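You operate a simulated robot arm through the tools that you are given. There is no shell and no other tool.

You are at the controls of a simulated robot arm. One attempt, no reset.

JOB
Change the flow pump's disc for the size on the job card.
Fine: switch the pump off before you unlock; lock the new disc in, then switch on again; the old disc goes into the empty holder; LOCK all the way; leave the FLOW knob and the third disc alone.

It is judged by the outcome, as a careful person would: the job done as asked, and still so three seconds after it is handed in. It fails if anything else is knocked over, pushed out of place, dropped, spilled or broken.

ROBOT AND FRAMES
A 7-joint arm with a two-finger parallel gripper, fixed in place. Base frame: the origin is at the foot of the arm, x ahead of it, y to its left, z up. Readings come in m, rad, newtons and seconds.
Its first joint turns from -2.601 to 2.601 rad. Payload 3.43 kg.
The tool frame sits at the grasp point between the pads (the TCP): z along the fingers, y along the line on which they close. The tips reach 0.03 m beyond it. Largest opening 0.094 m; finger width 0.028, thickness 0.01; the body of the gripper, 0.05 by 0.096 m, starts 0.055 m behind the TCP.
Orientation is that of the tool frame in the base frame, as a unit quaternion [w, x, y, z]. With the fingers straight down and closing along the base's y, the tool's x points along the base's -x, its y along +y and its z along -z.

CONTROLS
- The arm moves only by the tool jog_arm. Its argument "increments" is a list of rows, each a list of 7 numbers: the turn, a rotation vector about the tool's x, y, z in rad, then the shift along the tool's x, y, z in m, then the gripper command, from -1 (shut) to 1 (fully open), values between in proportion. In form: [[rx, ry, rz, tx, ty, tz, claw], ...]. A call has 1 to 20 rows; each row shifts and turns the commanded pose from where the row before left it, along the tool's axes as they then stand. A row lasts 0.2 s, in which the tool goes at most 0.05 m and 0.15 rad; a call with a longer step from one row to the next is refused whole, and so is a gripper value outside its range. Where a pose cannot be reached the arm comes as near as it can. A force on the tool above 40 N (or 10 N above the force at the start of the call, whichever is more), or a blocked arm, ends the call early, and 0.2 s more pass. The fingers move at their own pace (about 0.045 m/s each) and stop on an object; they squeeze with about 23 N. The grip force told is the motor's: it shows also when the fingers shut on nothing. Time passes only in rows, and 0.2 s behind the last, so rows that do not move let the fingers close. The reply holds the time, the measured pose of the TCP, the force on the tool along the base axes, the opening and the grip force, in the units named above and with some noise, with the torque about the TCP (base axes, N m) and any sound that the robot's microphone picked up, and new pictures: "views" is both (left out), scene, wrist or none.
- Cameras (640 x 400 px; columns grow to the right, rows downward): "scene" is fixed at [0.3998, 0.4991, 1.4693]; the picture's right is [0.50, -0.87, 0.00], its down [-0.70, -0.40, -0.59] and it looks along [0.51, 0.29, -0.81] (base axes); focal length 261 px, centre (320, 200). "wrist" rides on the gripper at [0.076, 0.014, -0.102] in the tool frame; the picture's right is [-0.18, 0.98, 0.00], its down [-0.75, -0.14, -0.64] and it looks along [-0.63, -0.12, 0.77] (tool axes); focal length 243 px, centre (320, 200). There is no depth. A picture from a camera that has moved, and an enlarged one, comes with that camera's place and axes in the base frame and with its lens.
- close_up(camera, box): a new picture of the part [left, top, right, bottom] of that camera's present view, enlarged. The clock stands still meanwhile.
- finish_job(): hands the job in; it is judged then, once.

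Nothing tells you positions but the pictures and the camera data. Unless the task says otherwise, let go and move clear before handing in.

The tools are called as name(argument=value, ...) on one line, values as JSON. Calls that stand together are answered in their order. jog_arm: Moves the arm, as the interface text tells. Its arguments: {"type":"object","properties":{"increments":{"type":"array"},"views":{"type":"string","enum":["both","scene","wrist","none"]}},"required":["increments"]} The other tools are called the same way: close_up (camera, box) takes an enlarged picture of a part of a camera's view; finish_job () hands the job in.

At the start:

```text
time: 0.0
ee_pos: [0.8294, 0.5371, 1.177]
orientation: [0.0, 0.0, 1.0, 0.0]
wrist_force: [-0.1, -0.5, -0.1]
wrist_torque: [-0.05, 0.01, 0.01]
grip_width: 0.0941
finger_force: 0.0
```

scene: 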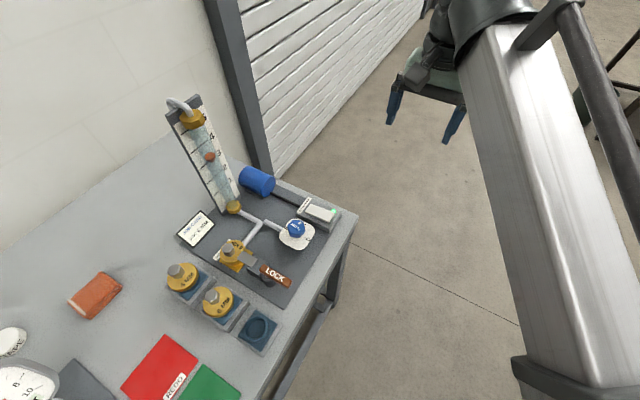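
wrist: 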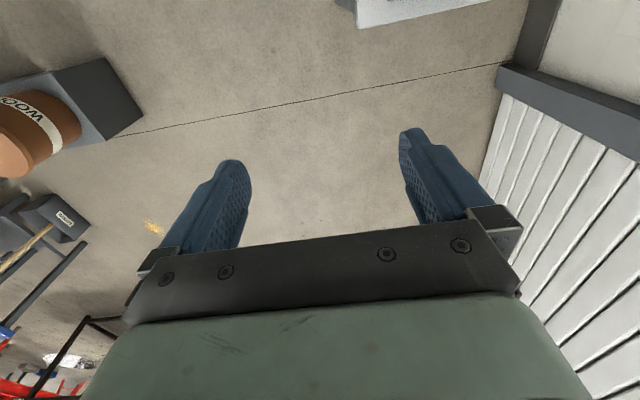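

I see a bench with a flow pump station, two discs in holders and one empty holder, plus a job card. I'll enlarge these areas first to read the labels.

close_up(camera="scene", box=[150, 200, 310, 300])

close_up(camera="scene", box=[140, 240, 300, 360])

close_up(camera="scene", box=[230, 150, 360, 290])

close_up(camera="scene", box=[170, 200, 230, 250])

```text
4.00 times, centred on (230, 250) of scene
camera zoom: at [0.3998, 0.4991, 1.4693], right [0.5, -0.87, 0.0], down [-0.7, -0.4, -0.59], along [0.51, 0.29, -0.81], focal length 1046 px, centre (680, 0)
```

zoom: 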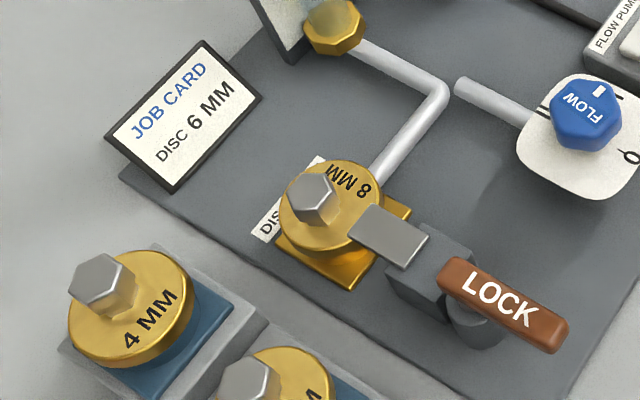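

```text
3.33 times, centred on (220, 300) of scene
camera zoom: at [0.3998, 0.4991, 1.4693], right [0.5, -0.87, 0.0], down [-0.7, -0.4, -0.59], along [0.51, 0.29, -0.81], focal length 871 px, centre (653, -133)
```

zoom: 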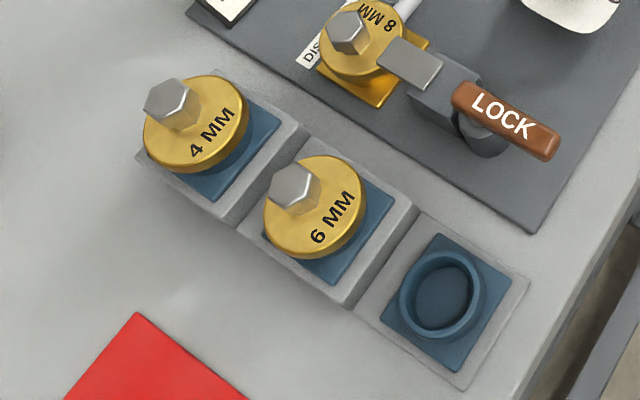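

```text
2.86 times, centred on (295, 220) of scene
camera zoom: at [0.3998, 0.4991, 1.4693], right [0.5, -0.87, 0.0], down [-0.7, -0.4, -0.59], along [0.51, 0.29, -0.81], focal length 747 px, centre (391, 143)
```

zoom: 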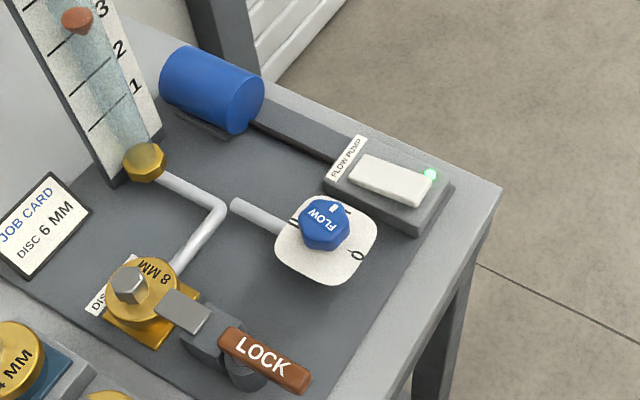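

```text
8.00 times, centred on (200, 225) of scene
camera zoom: at [0.3998, 0.4991, 1.4693], right [0.5, -0.87, 0.0], down [-0.7, -0.4, -0.59], along [0.51, 0.29, -0.81], focal length 2091 px, centre (1280, 0)
```

zoom: 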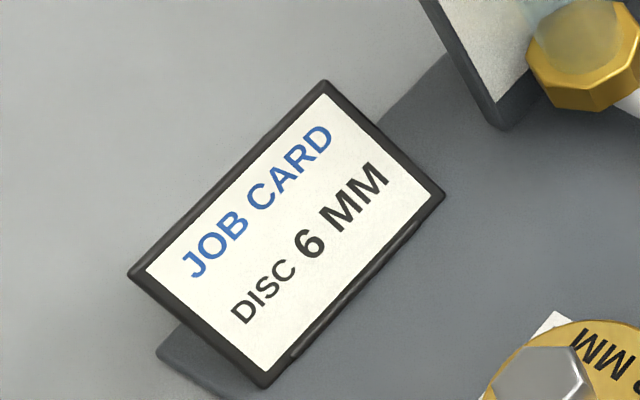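

The job card asks for 6 MM, which is the middle disc. The pump holds 8 MM, its switch light is green, and the right-hand holder is empty. I'll move over the near side of the bench and turn the wrist camera towards +y to measure.

jog_arm(increments=[[0, 0, 0, 0.04, 0, 0, 1], [0, 0, 0, 0.04, 0, 0, 1], [0, 0, 0, 0.04, 0, 0, 1], [0, 0, 0, 0.04, 0, 0, 1], [0, 0, 0, 0.04, 0, 0, 1], [0, 0, 0, 0.04, 0, 0, 1], [0, 0, 0, 0.04, 0, 0, 1], [0, 0, -0.1428, 0, 0, 0, 1], [0, 0, -0.1428, 0, 0, 0, 1], [0, 0, -0.1428, 0, 0, 0, 1], [0, 0, -0.1428, 0, 0, 0, 1], [0, 0, -0.1428, 0, 0, 0, 1], [0, 0, -0.1428, 0, 0, 0, 1], [0, 0, -0.1428, 0, 0, 0, 1], [0, 0, -0.1428, 0, 0, 0, 1], [0, 0, -0.1428, 0, 0, 0, 1], [0, 0, -0.1428, 0, 0, 0, 1], [0, 0, -0.1428, 0, 0, 0, 1]])

```text
time: 2.6
ee_pos: [0.556, 0.5448, 1.1576]
orientation: [0.009, -0.321, 0.947, 0.005]
wrist_force: [-0.2, 2.8, -2.3]
wrist_torque: [-0.18, -0.13, -0.13]
grip_width: 0.0938
finger_force: 0.1
out of reach, approached as far as the arm can: row 6, 7
stopped in row 12: the force on the tool passed its limit at 63 N (the readings are from after the stop); the commanded pose is now the measured one
camera wrist: at [0.4857, 0.5086, 1.2585], right [-0.45, 0.89, 0.01], down [0.67, 0.34, 0.66], along [0.58, 0.3, -0.75], focal length 243 px, centre (320, 200)
```

scene: 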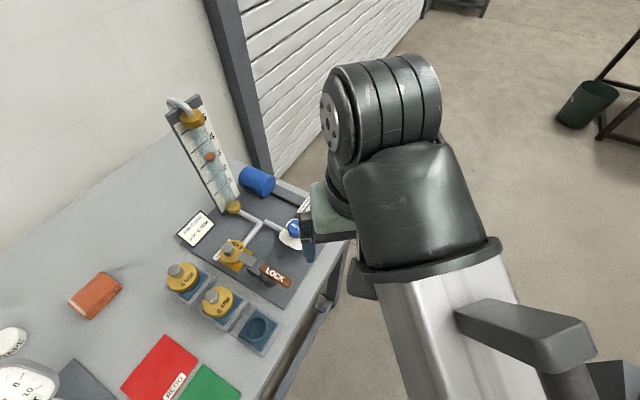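
wrist: 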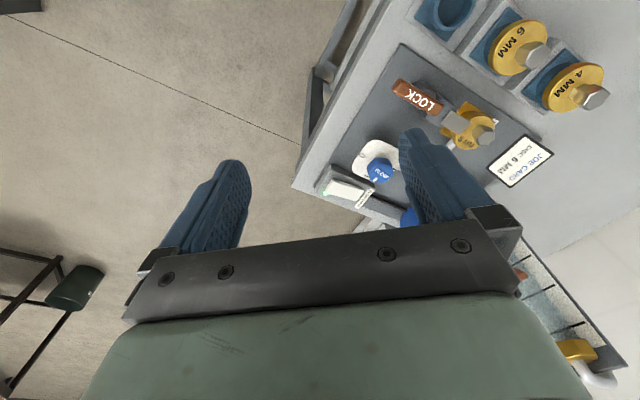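

The call stopped on force although nothing is visibly touching the tool, so the arm was probably against its own high, close-in limit. I put the bench top at z≈0.865, the pump disc near (0.52, 0.80), the holders near x≈0.42 and the switch near (0.73, 0.69). I'll level the tool, lower it a bit and carry on turning.

jog_arm(increments=[[0.0034, 0.02, 0, 0, 0, 0.02, 1], [0, 0, 0, 0, 0, 0.03, 1], [0, 0, 0, 0, 0, 0.03, 1], [0, 0, -0.1, 0, 0, 0, 1], [0, 0, -0.1, 0, 0, 0, 1], [0, 0, -0.1, 0, 0, 0, 1]])

```text
time: 4.0
ee_pos: [0.5567, 0.5445, 1.0777]
orientation: [0.0, -0.461, 0.888, 0.0]
wrist_force: [-0.3, -0.8, 0.0]
wrist_torque: [0.02, -0.02, -0.01]
grip_width: 0.094
finger_force: 0.0
camera wrist: at [0.5006, 0.4906, 1.1809], right [-0.7, 0.72, 0.0], down [0.55, 0.53, 0.64], along [0.46, 0.45, -0.77], focal length 243 px, centre (320, 200)
```

scene: 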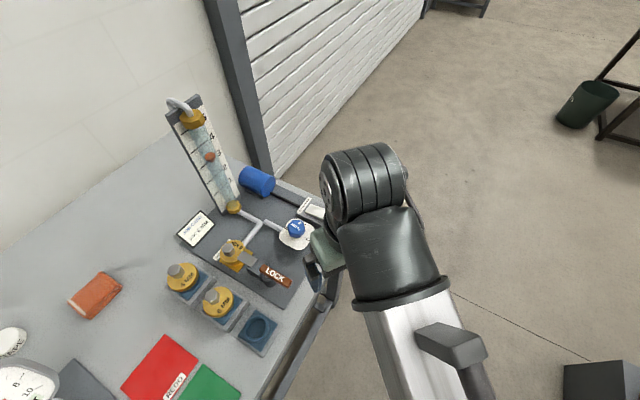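
wrist: 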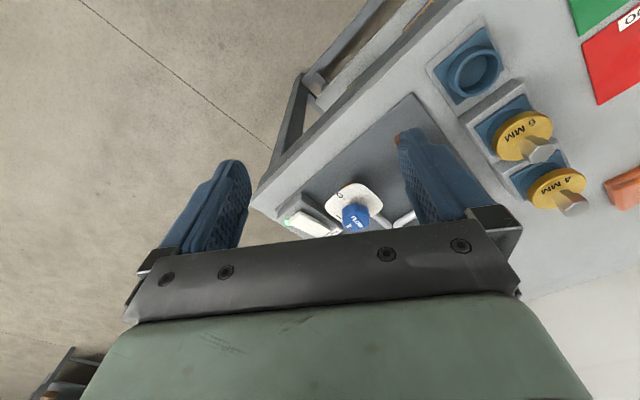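

The second move went cleanly. I'll finish turning to 90° so the tool lines up with the bench, then move over it for a better view of the clamp.

jog_arm(increments=[[0, 0, -0.1228, 0, 0, 0, 1], [0, 0, -0.1228, 0, 0, 0, 1], [0, 0, -0.1228, 0, 0, 0, 1], [0, 0, -0.1228, 0, 0, 0, 1], [0, 0, -0.1228, 0, 0, 0, 1], [0, 0, 0, -0.03, 0.02, 0, 1], [0, 0, 0, -0.03, 0.02, 0, 1], [0, 0, 0, -0.03, 0.02, 0, 1], [0, 0, 0, -0.03, 0.02, 0, 1]])

```text
time: 6.0
ee_pos: [0.4779, 0.6671, 1.0778]
orientation: [0.002, -0.707, 0.708, 0.001]
wrist_force: [0.9, -0.4, 0.0]
wrist_torque: [0.02, 0.03, 0.01]
grip_width: 0.094
finger_force: 0.1
camera wrist: at [0.4633, 0.5903, 1.1795], right [-0.98, 0.19, 0.0], down [0.14, 0.75, 0.64], along [0.12, 0.63, -0.77], focal length 243 px, centre (320, 200)
```

scene: 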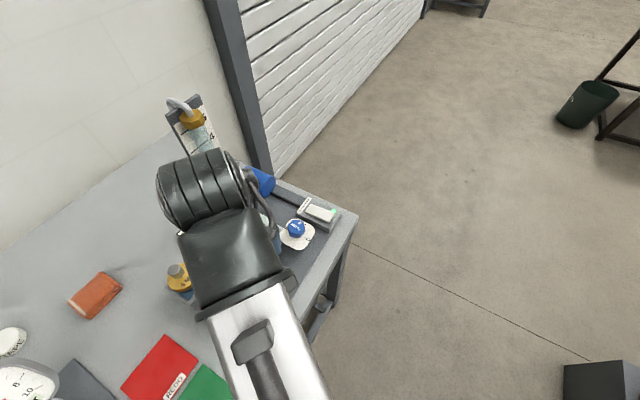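
wrist: 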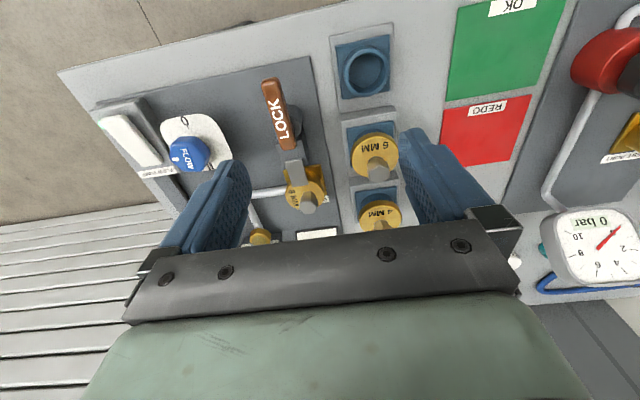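

Now I have a good view. I'll enlarge the clamp lever, disc and switch.

close_up(camera="wrist", box=[230, 60, 358, 230])

close_up(camera="wrist", box=[80, 80, 240, 190])

close_up(camera="wrist", box=[310, 20, 450, 230])

close_up(camera="scene", box=[280, 185, 352, 245])

```text
2.35 times, centred on (294, 145) of wrist
camera zoom: at [0.4633, 0.5903, 1.1795], right [-0.98, 0.19, 0.0], down [0.14, 0.75, 0.64], along [0.12, 0.63, -0.77], focal length 571 px, centre (381, 329)
```

zoom: 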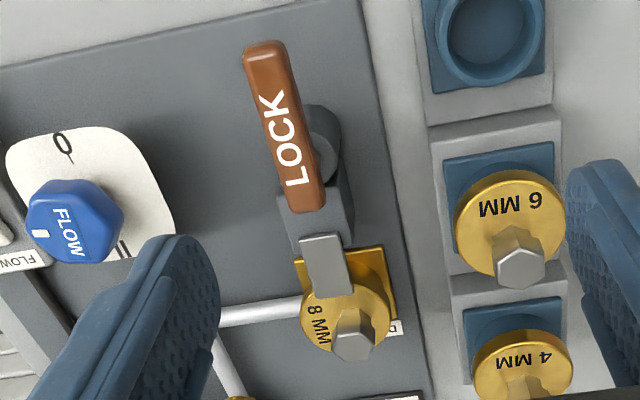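

```text
3.64 times, centred on (160, 135) of wrist
camera zoom: at [0.4633, 0.5903, 1.1795], right [-0.98, 0.19, 0.0], down [0.14, 0.75, 0.64], along [0.12, 0.63, -0.77], focal length 882 px, centre (902, 436)
```

zoom: 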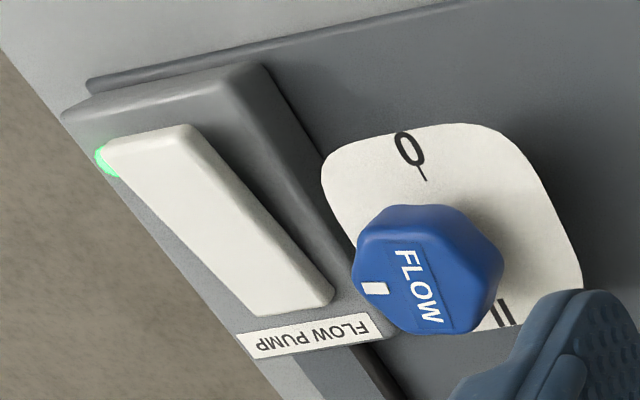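

```text
1.90 times, centred on (380, 125) of wrist
camera zoom: at [0.4633, 0.5903, 1.1795], right [-0.98, 0.19, 0.0], down [0.14, 0.75, 0.64], along [0.12, 0.63, -0.77], focal length 462 px, centre (206, 343)
```

zoom: 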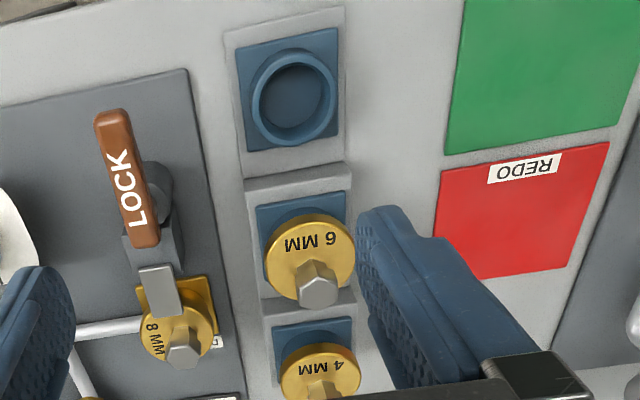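

```text
6.67 times, centred on (316, 215) of scene
camera zoom: at [0.3998, 0.4991, 1.4693], right [0.5, -0.87, 0.0], down [-0.7, -0.4, -0.59], along [0.51, 0.29, -0.81], focal length 1743 px, centre (347, 100)
```

zoom: 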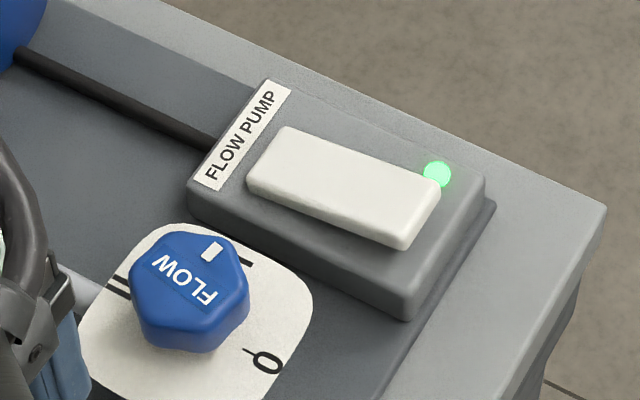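

The lever handle lies at about (0.525, 0.64–0.72, 0.92). Its pivot post is near y≈0.70 and its steel tongue covers the 8 MM disc. The pump rocker is near (0.725, 0.685, 0.89). I'll turn the camera to face +x and look at the rocker closely.

jog_arm(increments=[[0, 0, 0.1428, 0, 0, 0, 1], [0, 0, 0.1428, 0, 0, 0, 1], [0, 0, 0.1428, 0, 0, 0, 1], [0, 0, 0.1428, 0, 0, 0, 1], [0, 0, 0.1428, 0, 0, 0, 1], [0, 0, 0.1428, 0, 0, 0, 1], [0, 0, 0.1428, 0, 0, 0, 1], [0, 0, 0.1428, 0, 0, 0, 1], [0, 0, 0.1428, 0, 0, 0, 1], [0, 0, 0.1428, 0, 0, 0, 1], [0, 0, 0.1428, 0, 0, 0, 1], [0, 0, 0, -0.035, 0, 0.02, 1], [0, 0, 0, -0.035, 0, 0.02, 1], [0, 0, 0, -0.035, 0, 0.02, 1], [0, 0, 0, -0.035, 0, 0.02, 1]])

```text
time: 9.2
ee_pos: [0.6151, 0.6672, 0.9966]
orientation: [0.001, 0.0, 1.0, 0.0]
wrist_force: [0.3, -0.2, -0.1]
wrist_torque: [0.02, -0.01, 0.02]
grip_width: 0.0941
finger_force: 0.1
camera wrist: at [0.5388, 0.6809, 1.098], right [0.18, 0.98, 0.0], down [0.75, -0.14, 0.64], along [0.63, -0.12, -0.77], focal length 243 px, centre (320, 200)
```

scene: 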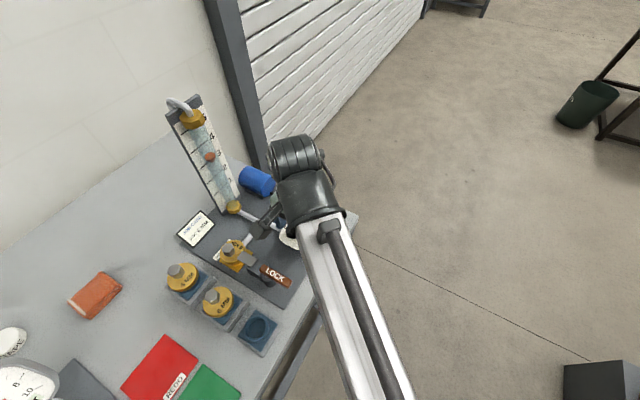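
wrist: 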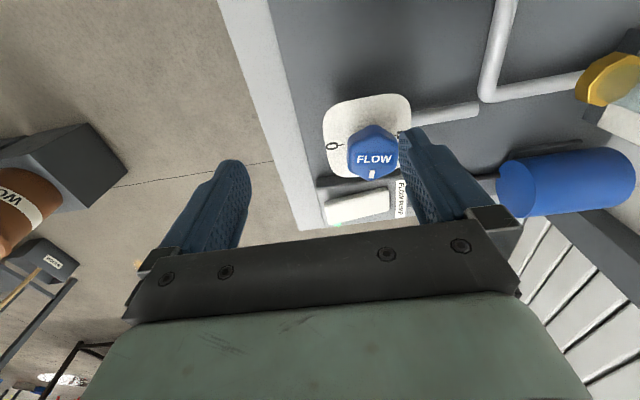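

close_up(camera="wrist", box=[300, 160, 420, 240])

close_up(camera="scene", box=[225, 215, 297, 295])

```text
5.00 times, centred on (360, 200) of wrist
camera zoom: at [0.5388, 0.6809, 1.098], right [0.18, 0.98, 0.0], down [0.75, -0.14, 0.64], along [0.63, -0.12, -0.77], focal length 1213 px, centre (120, 200)
```

zoom: 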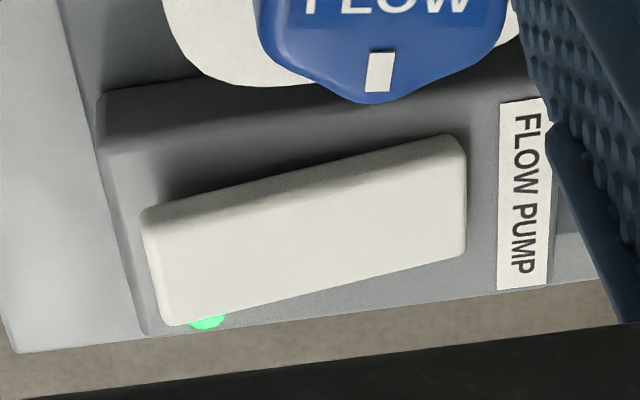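

```text
5.00 times, centred on (261, 255) of scene
camera zoom: at [0.3998, 0.4991, 1.4693], right [0.5, -0.87, 0.0], down [-0.7, -0.4, -0.59], along [0.51, 0.29, -0.81], focal length 1307 px, centre (615, -75)
```

zoom: 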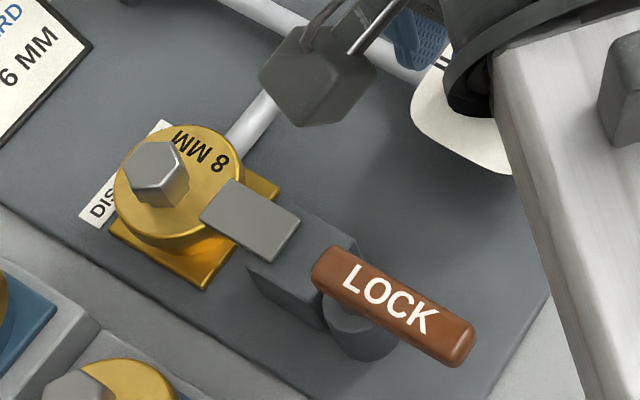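

The rocker's LED (−y) end is raised, so the label end is pressed in for ON. Pressing the −y end should switch it off. I'll close the fingers, turn the tool to face radially and tilt it outward for reach.

jog_arm(increments=[[0, 0, -0.14, 0, 0, 0, -1], [0, 0, -0.15, 0, 0, 0, -1], [0, 0, -0.15, 0, 0, 0, -1], [0, 0, -0.15, 0, 0, 0, -1], [0, 0, -0.15, 0, 0, 0, -1], [0, -0.15, 0, 0, 0, 0, -1], [0, -0.15, 0, 0, 0, 0, -1], [0, 0, 0, 0, 0, 0, -1]])

```text
time: 11.0
ee_pos: [0.6183, 0.6668, 0.9985]
orientation: [0.14, -0.357, 0.922, 0.055]
wrist_force: [0.5, -0.1, -0.1]
wrist_torque: [0.0, -0.01, 0.01]
grip_width: 0.0
finger_force: 22.7
camera wrist: at [0.5311, 0.6071, 1.0734], right [-0.53, 0.84, 0.05], down [0.49, 0.25, 0.84], along [0.69, 0.47, -0.54], focal length 243 px, centre (320, 200)
```

scene: 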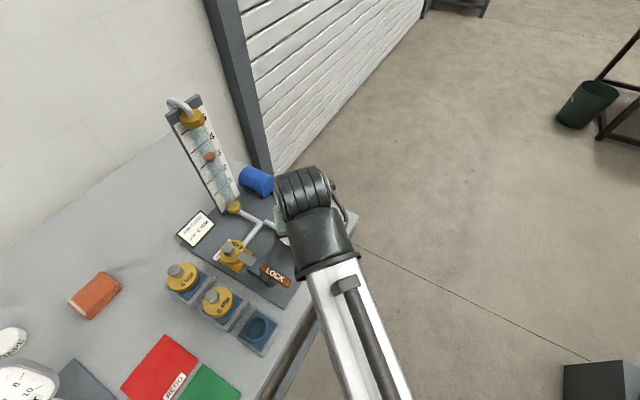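
wrist: 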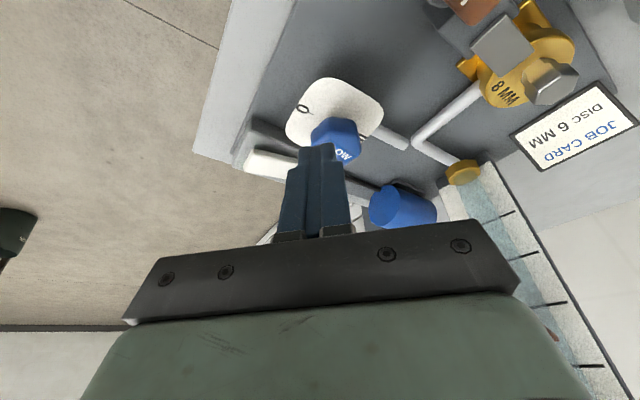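

jog_arm(increments=[[0, 0, 0, -0.0187, -0.0255, 0.0161, -1], [0, 0, 0, -0.0187, -0.0255, 0.0161, -1], [0, 0, 0, -0.0187, -0.0255, 0.0161, -1], [0, 0, 0, 0, 0, 0, -1]])

close_up(camera="wrist", box=[240, 110, 400, 210])

close_up(camera="scene", box=[280, 170, 376, 230])

```text
time: 12.0
ee_pos: [0.7198, 0.6569, 0.969]
orientation: [0.139, -0.356, 0.922, 0.054]
wrist_force: [-0.3, -0.1, 1.7]
wrist_torque: [0.0, 0.0, 0.01]
grip_width: 0.0
finger_force: 23.4
camera wrist: at [0.6321, 0.598, 1.0427], right [-0.53, 0.84, 0.05], down [0.49, 0.25, 0.84], along [0.69, 0.47, -0.55], focal length 243 px, centre (320, 200)
```

scene: 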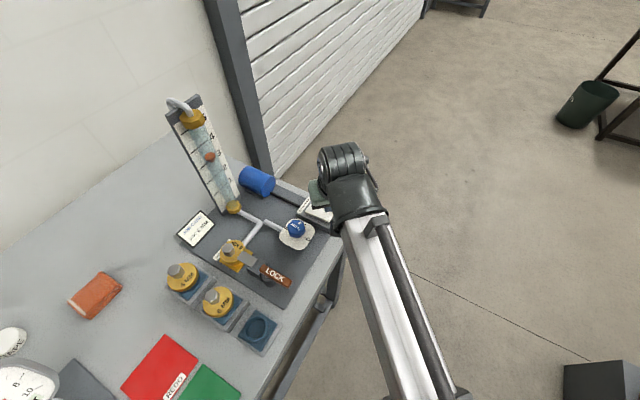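
wrist: 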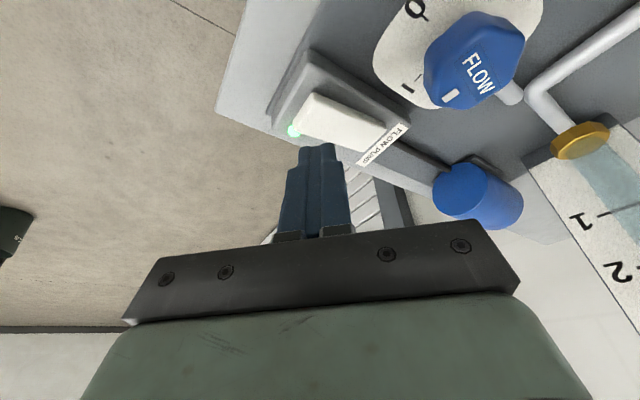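

```text
4.00 times, centred on (320, 160) of wrist
camera zoom: at [0.6321, 0.598, 1.0427], right [-0.53, 0.84, 0.05], down [0.49, 0.25, 0.84], along [0.69, 0.47, -0.55], focal length 970 px, centre (320, 360)
```

zoom: 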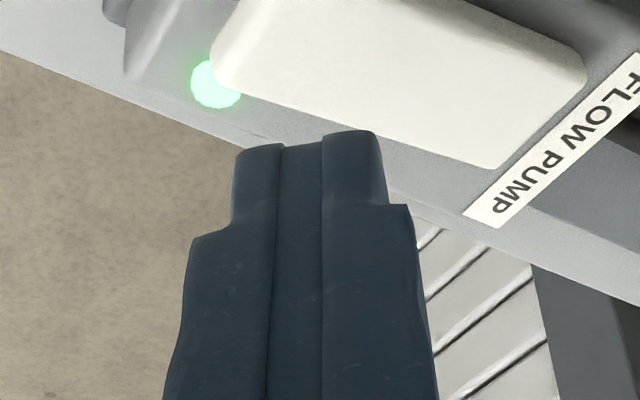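

```text
6.67 times, centred on (328, 200) of scene
camera zoom: at [0.3998, 0.4991, 1.4693], right [0.5, -0.87, 0.0], down [-0.7, -0.4, -0.59], along [0.51, 0.29, -0.81], focal length 1743 px, centre (267, 200)
```

zoom: 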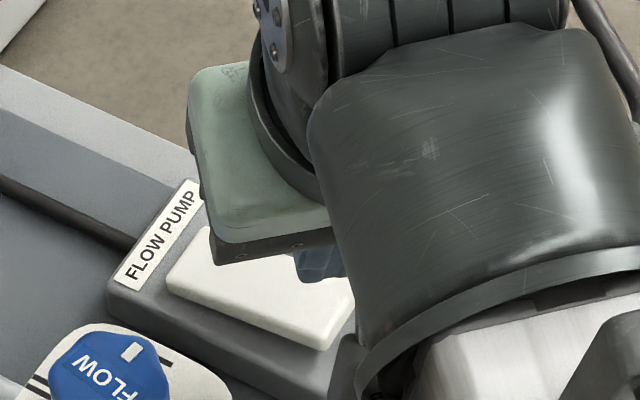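

My estimate now puts the rocker at x 0.712–0.743 and y 0.655–0.722, with the fingertips directly over its −y end. I'll press down gently.

jog_arm(increments=[[0, 0, 0, 0.0045, 0, 0.0143, -1], [0, 0, 0, 0.0045, 0, 0.0143, -1], [0, 0, 0, 0.0015, 0, 0.0048, -1], [0, 0, 0, 0.0012, 0, 0.0038, -1], [0, 0, 0, 0.0012, 0, 0.0038, -1], [0, 0, 0, 0.0012, 0, 0.0038, -1]])

close_up(camera="wrist", box=[240, 110, 400, 210])

```text
time: 13.4
ee_pos: [0.7171, 0.6545, 0.9222]
orientation: [0.14, -0.357, 0.922, 0.054]
wrist_force: [0.3, 0.2, -0.5]
wrist_torque: [0.03, 0.0, 0.01]
grip_width: 0.0
finger_force: 23.0
camera wrist: at [0.6321, 0.5962, 0.9974], right [-0.53, 0.84, 0.05], down [0.49, 0.25, 0.84], along [0.69, 0.47, -0.55], focal length 243 px, centre (320, 200)
```

scene: 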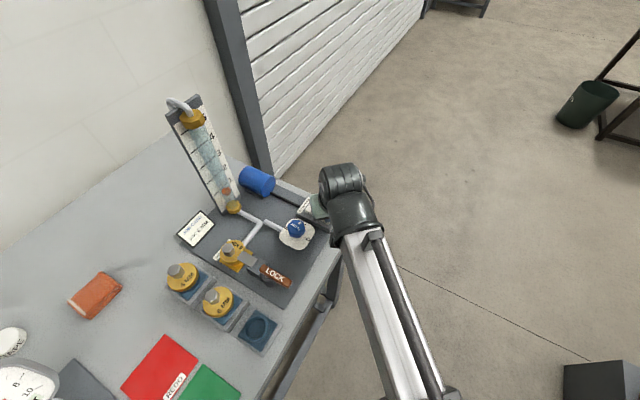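
wrist: 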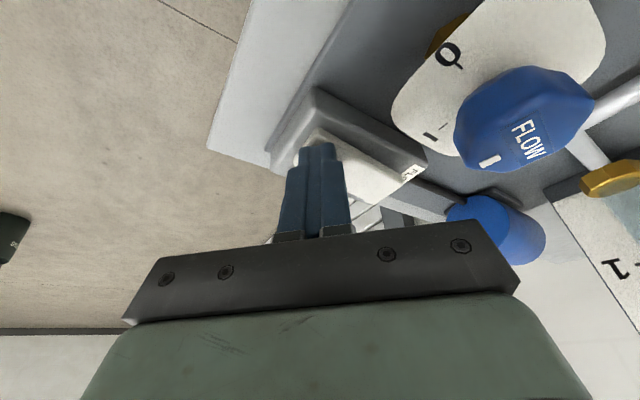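

```text
4.00 times, centred on (320, 160) of wrist
camera zoom: at [0.6321, 0.5962, 0.9974], right [-0.53, 0.84, 0.05], down [0.49, 0.25, 0.84], along [0.69, 0.47, -0.55], focal length 970 px, centre (320, 360)
```

zoom: 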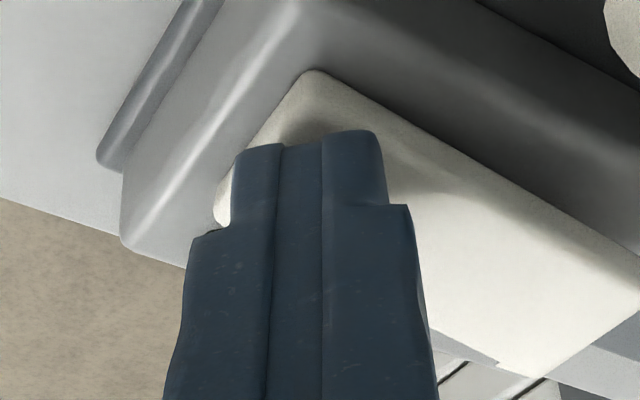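

The flowmeter float has dropped, so the pump seems to be off. I'll lift clear and check the LED.

jog_arm(increments=[[0, 0, 0, -0.006, 0, -0.0191, -1], [0, 0, 0, -0.006, 0, -0.0191, -1], [0, 0, 0, -0.006, 0, -0.0191, -1], [0, 0, 0, -0.006, 0, -0.0191, -1]])

close_up(camera="wrist", box=[240, 80, 432, 200])

close_up(camera="scene", box=[160, 90, 256, 220])

```text
time: 14.4
ee_pos: [0.7186, 0.6555, 1.0032]
orientation: [0.14, -0.357, 0.922, 0.054]
wrist_force: [0.2, 0.5, -0.8]
wrist_torque: [0.0, -0.01, 0.01]
grip_width: 0.0003
finger_force: 23.6
camera wrist: at [0.6327, 0.5965, 1.0775], right [-0.53, 0.84, 0.05], down [0.49, 0.25, 0.84], along [0.69, 0.47, -0.55], focal length 243 px, centre (320, 200)
```

scene: 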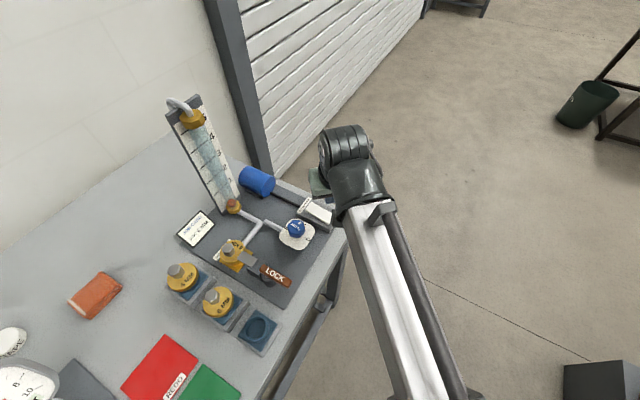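
wrist: 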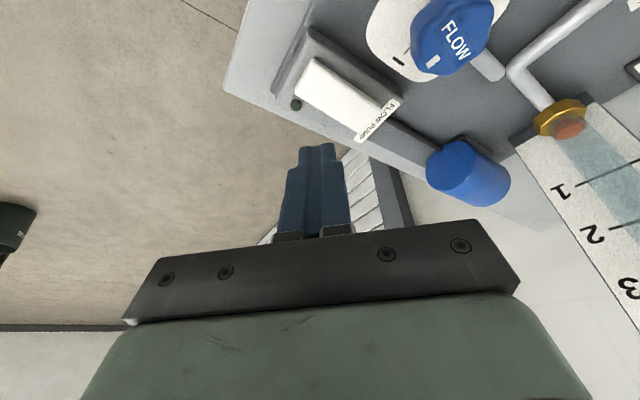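

```text
3.33 times, centred on (336, 140) of wrist
camera zoom: at [0.6327, 0.5965, 1.0775], right [-0.53, 0.84, 0.05], down [0.49, 0.25, 0.84], along [0.69, 0.47, -0.55], focal length 809 px, centre (267, 400)
```

zoom: 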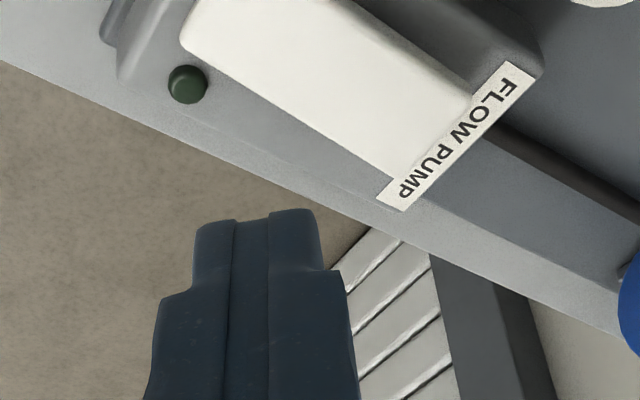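

```text
3.08 times, centred on (208, 155) of scene
camera zoom: at [0.3998, 0.4991, 1.4693], right [0.5, -0.87, 0.0], down [-0.7, -0.4, -0.59], along [0.51, 0.29, -0.81], focal length 804 px, centre (665, 338)
```

zoom: 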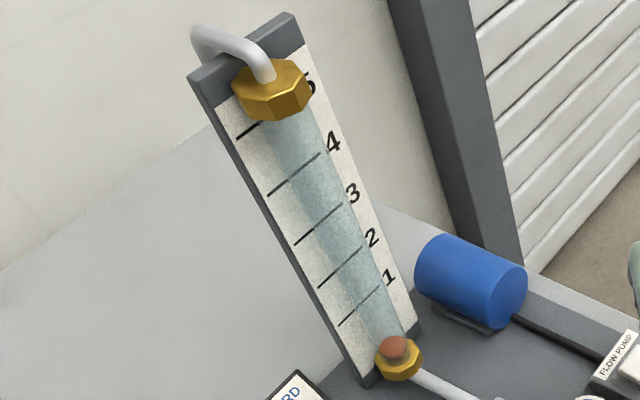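

The LED is out and the float is at the bottom, so the pump is off. Next I'll untilt the tool, open the gripper and look closely at the lever.

jog_arm(increments=[[0, 0.15, 0, 0, 0, 0, 1], [0, 0.15, 0, 0, 0, 0, 1], [0, 0, 0.15, 0, 0, 0, 1], [0, 0, 0.15, 0, 0, 0, 1], [0, 0, 0.15, 0, 0, 0, 1], [0, 0, 0.15, 0, 0, 0, 1], [0, 0, 0.14, 0, 0, 0, 1], [0, 0, 0, 0.0386, 0.005, 0, 1], [0, 0, 0, 0.0386, 0.005, 0, 1], [0, 0, 0, 0.0386, 0.005, 0, 1], [0, 0, 0, 0.0386, 0.005, 0, 1], [0, 0, 0, 0.0386, 0.005, 0, 1], [0, 0, 0, 0.0386, 0.005, 0, 1], [0, 0, 0, 0.0386, 0.005, 0, 1]])

close_up(camera="wrist", box=[220, 120, 420, 240])

```text
time: 17.4
ee_pos: [0.4487, 0.6877, 0.9983]
orientation: [0.0, 0.001, 1.0, 0.001]
wrist_force: [0.2, 0.4, -0.1]
wrist_torque: [0.0, 0.02, -0.02]
grip_width: 0.0939
finger_force: 0.0
camera wrist: at [0.3728, 0.7022, 1.102], right [0.19, 0.98, 0.0], down [0.75, -0.14, 0.64], along [0.63, -0.12, -0.77], focal length 243 px, centre (320, 200)
```

scene: 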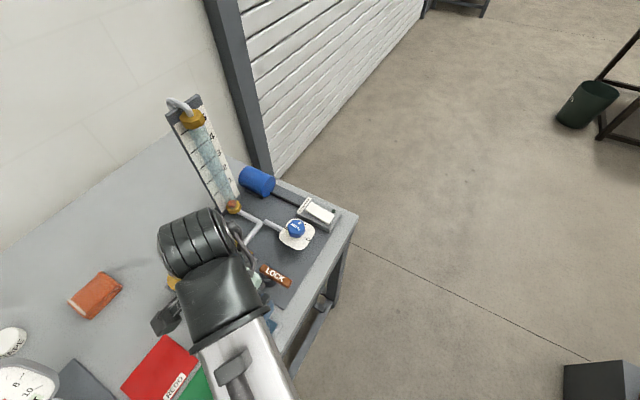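
wrist: 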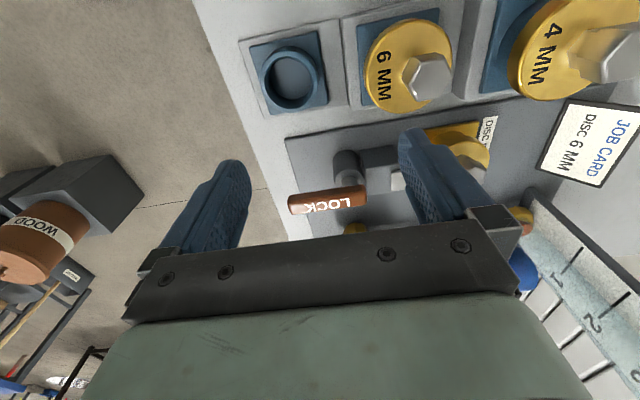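

```text
3.20 times, centred on (320, 180) of wrist
camera zoom: at [0.3728, 0.7022, 1.102], right [0.19, 0.98, 0.0], down [0.75, -0.14, 0.64], along [0.63, -0.12, -0.77], focal length 776 px, centre (320, 264)
```

zoom: 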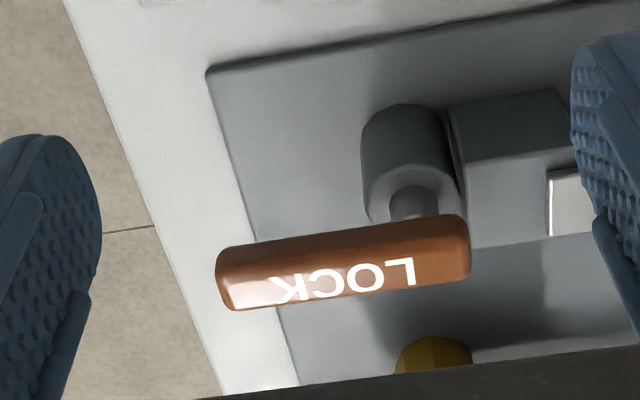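

I see a vertical post with a neck under the handle near y≈0.70, so the handle should swing horizontally. I'll straddle its free end loosely with the fingers on either side in x, to find which way it turns.

jog_arm(increments=[[0, 0, -0.1428, 0, 0, 0, -0.04], [0, 0, -0.1428, 0, 0, 0, -0.04], [0, 0, -0.1428, 0, 0, 0, -0.04], [0, 0, -0.1428, 0, 0, 0, -0.04], [0, 0, -0.1428, 0, 0, 0, -0.04], [0, 0, -0.1428, 0, 0, 0, -0.04], [0, 0, -0.1428, 0, 0, 0, -0.04], [0, 0, -0.1428, 0, 0, 0, -0.04], [0, 0, -0.1428, 0, 0, 0, -0.04], [0, 0, -0.1428, 0, 0, 0, -0.04], [0, 0, -0.1428, 0, 0, 0, -0.04], [0, 0, 0, 0.011, -0.025, 0, -0.04], [0, 0, 0, 0.011, -0.025, 0, -0.04], [0, 0, 0, 0.011, -0.025, 0, -0.04], [0, 0, 0, 0, 0, 0, -0.04]])

close_up(camera="wrist", box=[220, 60, 420, 240])

```text
time: 20.6
ee_pos: [0.5242, 0.6563, 1.0032]
orientation: [0.0, -0.707, 0.707, 0.0]
wrist_force: [0.3, -0.1, -0.6]
wrist_torque: [0.0, 0.0, 0.01]
grip_width: 0.0448
finger_force: 0.0
camera wrist: at [0.5081, 0.5807, 1.1045], right [-0.98, 0.18, 0.0], down [0.14, 0.75, 0.64], along [0.12, 0.63, -0.77], focal length 243 px, centre (320, 200)
```

scene: 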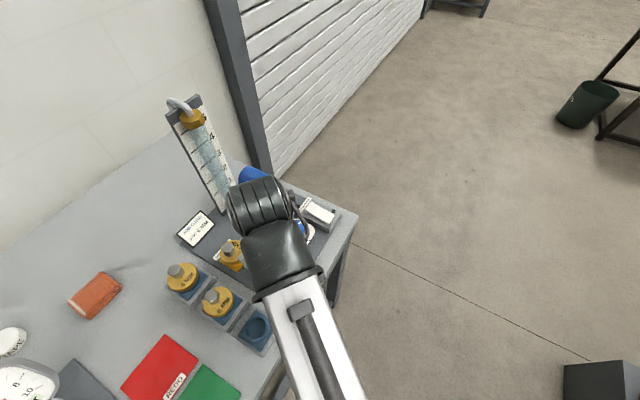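
wrist: 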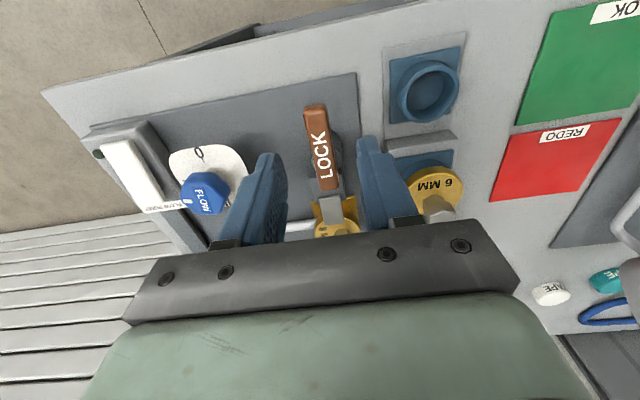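

```text
2.22 times, centred on (320, 150) of wrist
camera zoom: at [0.5081, 0.5807, 1.1045], right [-0.98, 0.18, 0.0], down [0.14, 0.75, 0.64], along [0.12, 0.63, -0.77], focal length 539 px, centre (320, 311)
```

zoom: 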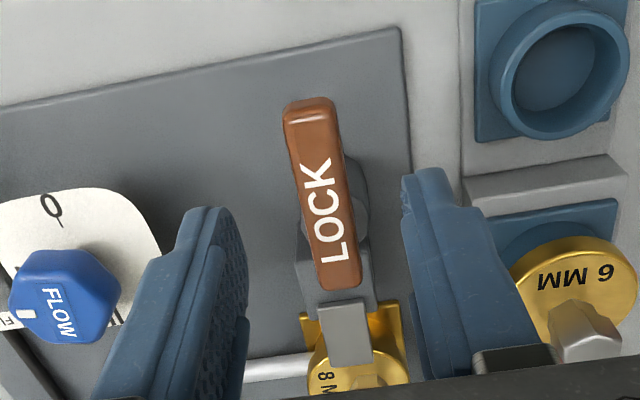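

jog_arm(increments=[[0, 0, 0, 0, 0, 0.025, -0.04], [0, 0, 0, 0, 0, 0.025, -0.04], [0, 0, 0, 0, 0, 0.02, -0.04], [0, 0, 0, 0, 0, 0.008, -0.04]])

close_up(camera="wrist", box=[220, 80, 420, 240])

```text
time: 21.6
ee_pos: [0.5237, 0.6585, 0.9241]
orientation: [0.001, -0.707, 0.707, 0.0]
wrist_force: [0.2, 0.7, 0.9]
wrist_torque: [0.02, 0.02, -0.03]
grip_width: 0.045
finger_force: 0.1
camera wrist: at [0.5083, 0.5813, 1.0258], right [-0.98, 0.18, 0.0], down [0.14, 0.75, 0.64], along [0.12, 0.63, -0.77], focal length 243 px, centre (320, 200)
```

scene: 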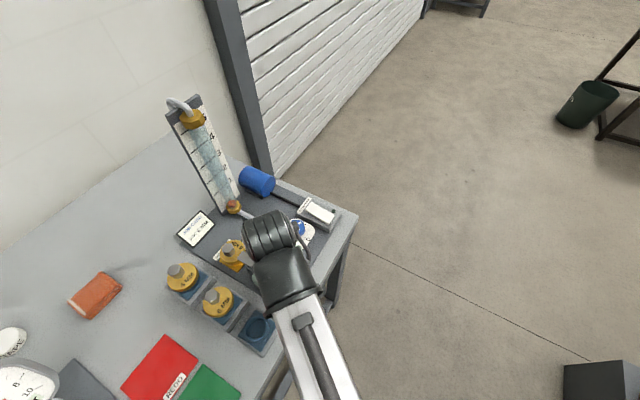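
wrist: 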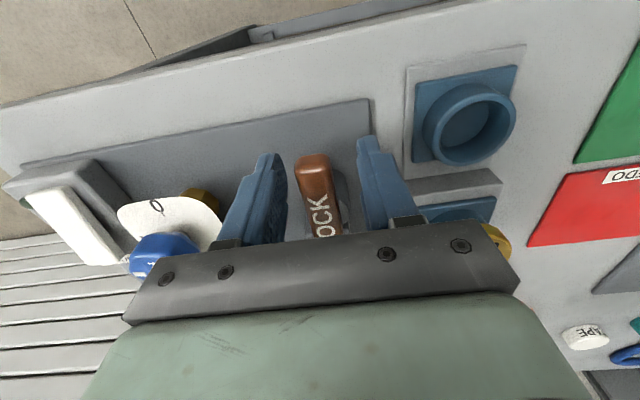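

```text
2.50 times, centred on (320, 160) of wrist
camera zoom: at [0.5083, 0.5813, 1.0258], right [-0.98, 0.18, 0.0], down [0.14, 0.75, 0.64], along [0.12, 0.63, -0.77], focal length 606 px, centre (320, 300)
```

zoom: 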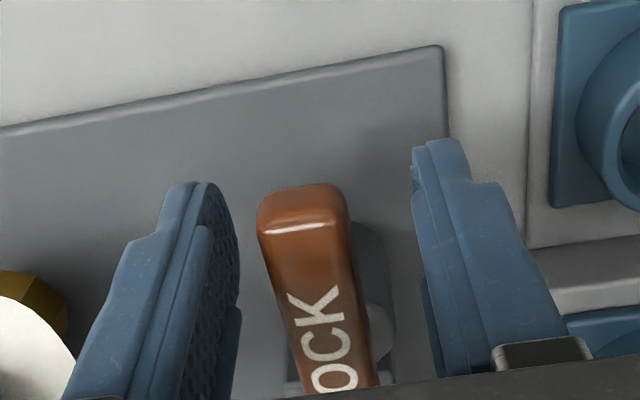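

The handle is between the fingers. I'll nudge it gently towards +x and watch the force.

jog_arm(increments=[[0, 0, 0, 0, -0.006, 0, -0.04], [0, 0, 0, 0, -0.005, 0, -0.04], [0, 0, 0, 0, -0.004, 0, -0.04], [0, 0, 0, 0, -0.004, 0, -0.04], [0, 0, 0, 0, -0.004, 0, -0.04]])

close_up(camera="wrist", box=[220, 80, 420, 240])

```text
time: 22.8
ee_pos: [0.5458, 0.658, 0.9236]
orientation: [-0.001, 0.707, -0.707, -0.001]
wrist_force: [0.1, 0.4, 1.1]
wrist_torque: [-0.02, 0.01, -0.03]
grip_width: 0.0455
finger_force: 0.3
camera wrist: at [0.5314, 0.5812, 1.0267], right [-0.98, 0.18, 0.0], down [0.14, 0.75, 0.64], along [0.12, 0.63, -0.77], focal length 243 px, centre (320, 200)
```

scene: 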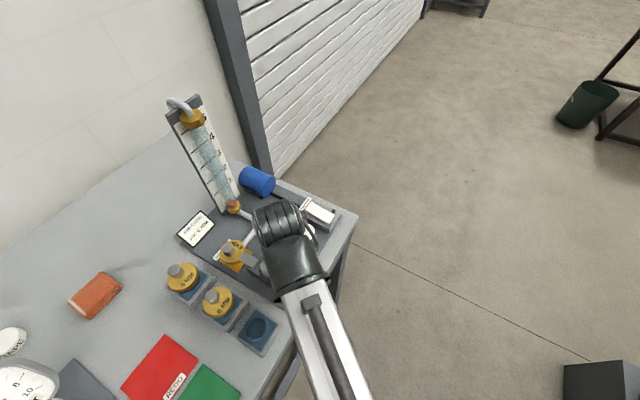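
wrist: 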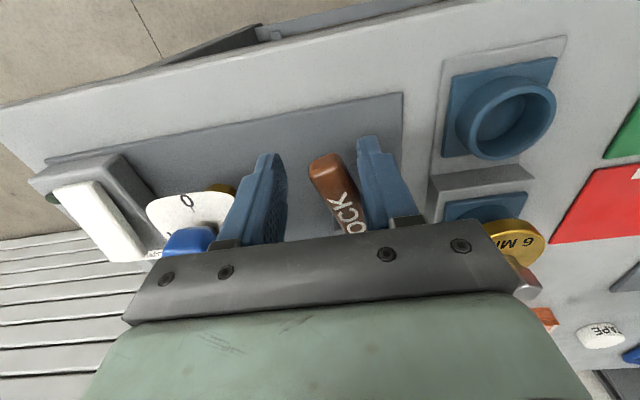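

```text
2.50 times, centred on (320, 160) of wrist
camera zoom: at [0.5314, 0.5812, 1.0267], right [-0.98, 0.18, 0.0], down [0.14, 0.75, 0.64], along [0.12, 0.63, -0.77], focal length 606 px, centre (320, 300)
```

zoom: 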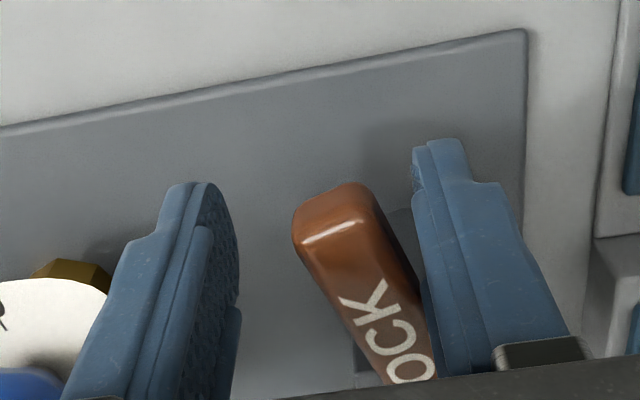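

The handle turns freely towards +x. I'll keep pushing it around its pivot while turning the tool with it, and check after each stretch.

jog_arm(increments=[[0, 0, -0.15, -0.0042, -0.006, 0, -0.04], [0, 0, -0.15, -0.0042, -0.006, 0, -0.04], [0, 0, -0.15, -0.0042, -0.006, 0, -0.04], [0, 0, -0.15, -0.0042, -0.006, 0, -0.04]])

close_up(camera="wrist", box=[220, 80, 420, 240])

close_up(camera="scene", box=[215, 215, 300, 295])

```text
time: 23.8
ee_pos: [0.5657, 0.6799, 0.9249]
orientation: [-0.001, 0.885, -0.466, 0.0]
wrist_force: [0.2, -1.0, -0.5]
wrist_torque: [0.03, 0.02, -0.02]
grip_width: 0.0456
finger_force: 0.2
camera wrist: at [0.5964, 0.6081, 1.0264], right [-0.91, -0.4, 0.0], down [-0.31, 0.7, 0.64], along [-0.26, 0.59, -0.77], focal length 243 px, centre (320, 200)
```

scene: 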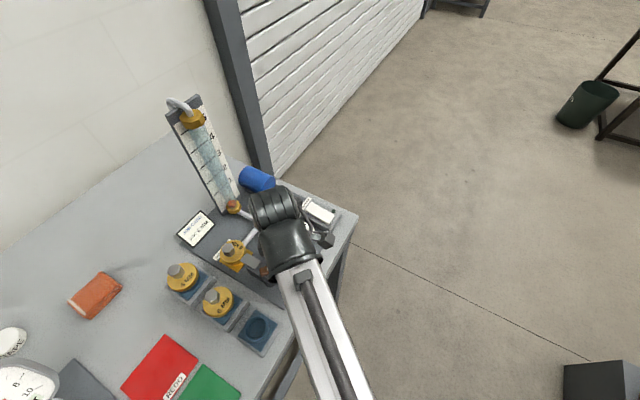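
wrist: 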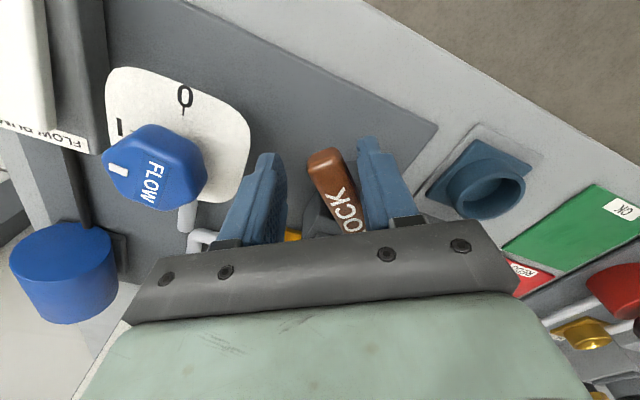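

```text
2.50 times, centred on (320, 160) of wrist
camera zoom: at [0.5964, 0.6081, 1.0264], right [-0.91, -0.4, 0.0], down [-0.31, 0.7, 0.64], along [-0.26, 0.59, -0.77], focal length 606 px, centre (320, 300)
```

zoom: 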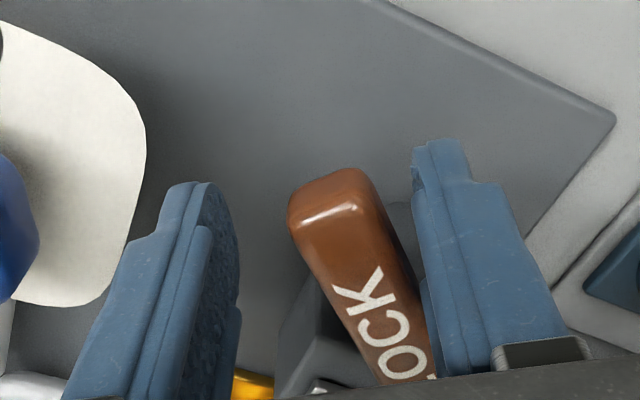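

```text
5.00 times, centred on (258, 255) of scene
camera zoom: at [0.3998, 0.4991, 1.4693], right [0.5, -0.87, 0.0], down [-0.7, -0.4, -0.59], along [0.51, 0.29, -0.81], focal length 1307 px, centre (632, -75)
```

zoom: 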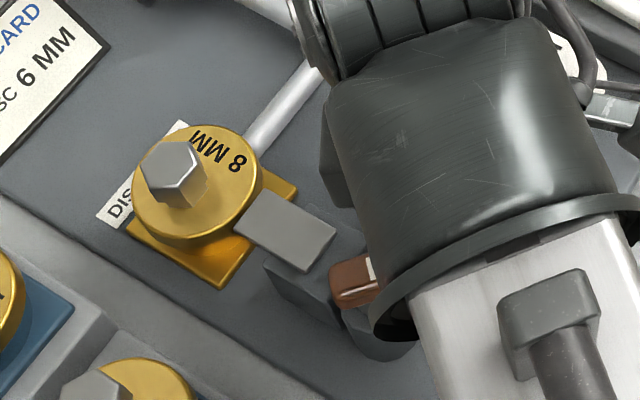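

The tongue is sliding back off the disc as the handle turns. I'll continue.

jog_arm(increments=[[0, 0, -0.15, -0.0042, -0.006, 0, -0.04], [0, 0, -0.15, -0.0042, -0.006, 0, -0.04], [0, 0, -0.15, -0.0042, -0.006, 0, -0.04], [0, 0, -0.15, -0.0042, -0.006, 0, -0.04]])

close_up(camera="wrist", box=[220, 80, 420, 240])

close_up(camera="scene", box=[215, 215, 300, 295])

```text
time: 24.8
ee_pos: [0.5712, 0.7082, 0.9237]
orientation: [-0.001, 0.983, -0.183, 0.0]
wrist_force: [0.7, 0.8, 1.0]
wrist_torque: [0.0, 0.0, 0.02]
grip_width: 0.0453
finger_force: 0.1
camera wrist: at [0.6352, 0.6664, 1.0259], right [-0.53, -0.85, 0.0], down [-0.65, 0.4, 0.64], along [-0.55, 0.34, -0.77], focal length 243 px, centre (320, 200)
```

scene: 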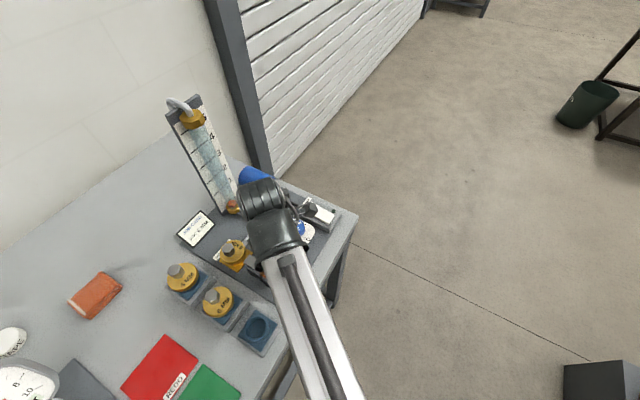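
wrist: 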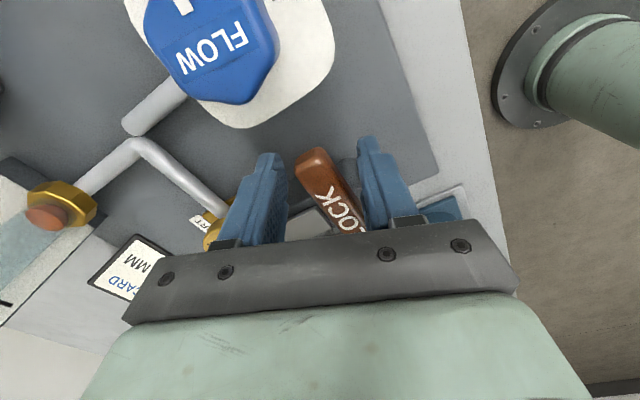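

```text
2.50 times, centred on (320, 160) of wrist
camera zoom: at [0.6352, 0.6664, 1.0259], right [-0.53, -0.85, 0.0], down [-0.65, 0.4, 0.64], along [-0.55, 0.34, -0.77], focal length 606 px, centre (320, 300)
```

zoom: 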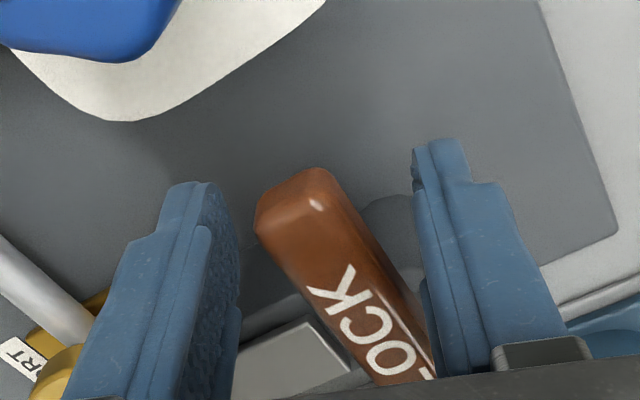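

```text
5.00 times, centred on (258, 255) of scene
camera zoom: at [0.3998, 0.4991, 1.4693], right [0.5, -0.87, 0.0], down [-0.7, -0.4, -0.59], along [0.51, 0.29, -0.81], focal length 1307 px, centre (632, -75)
```

zoom: 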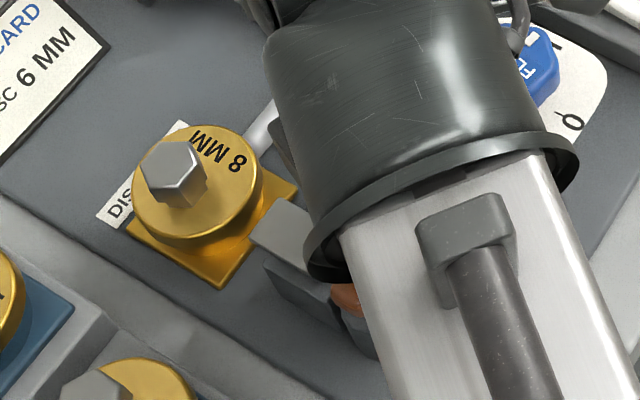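

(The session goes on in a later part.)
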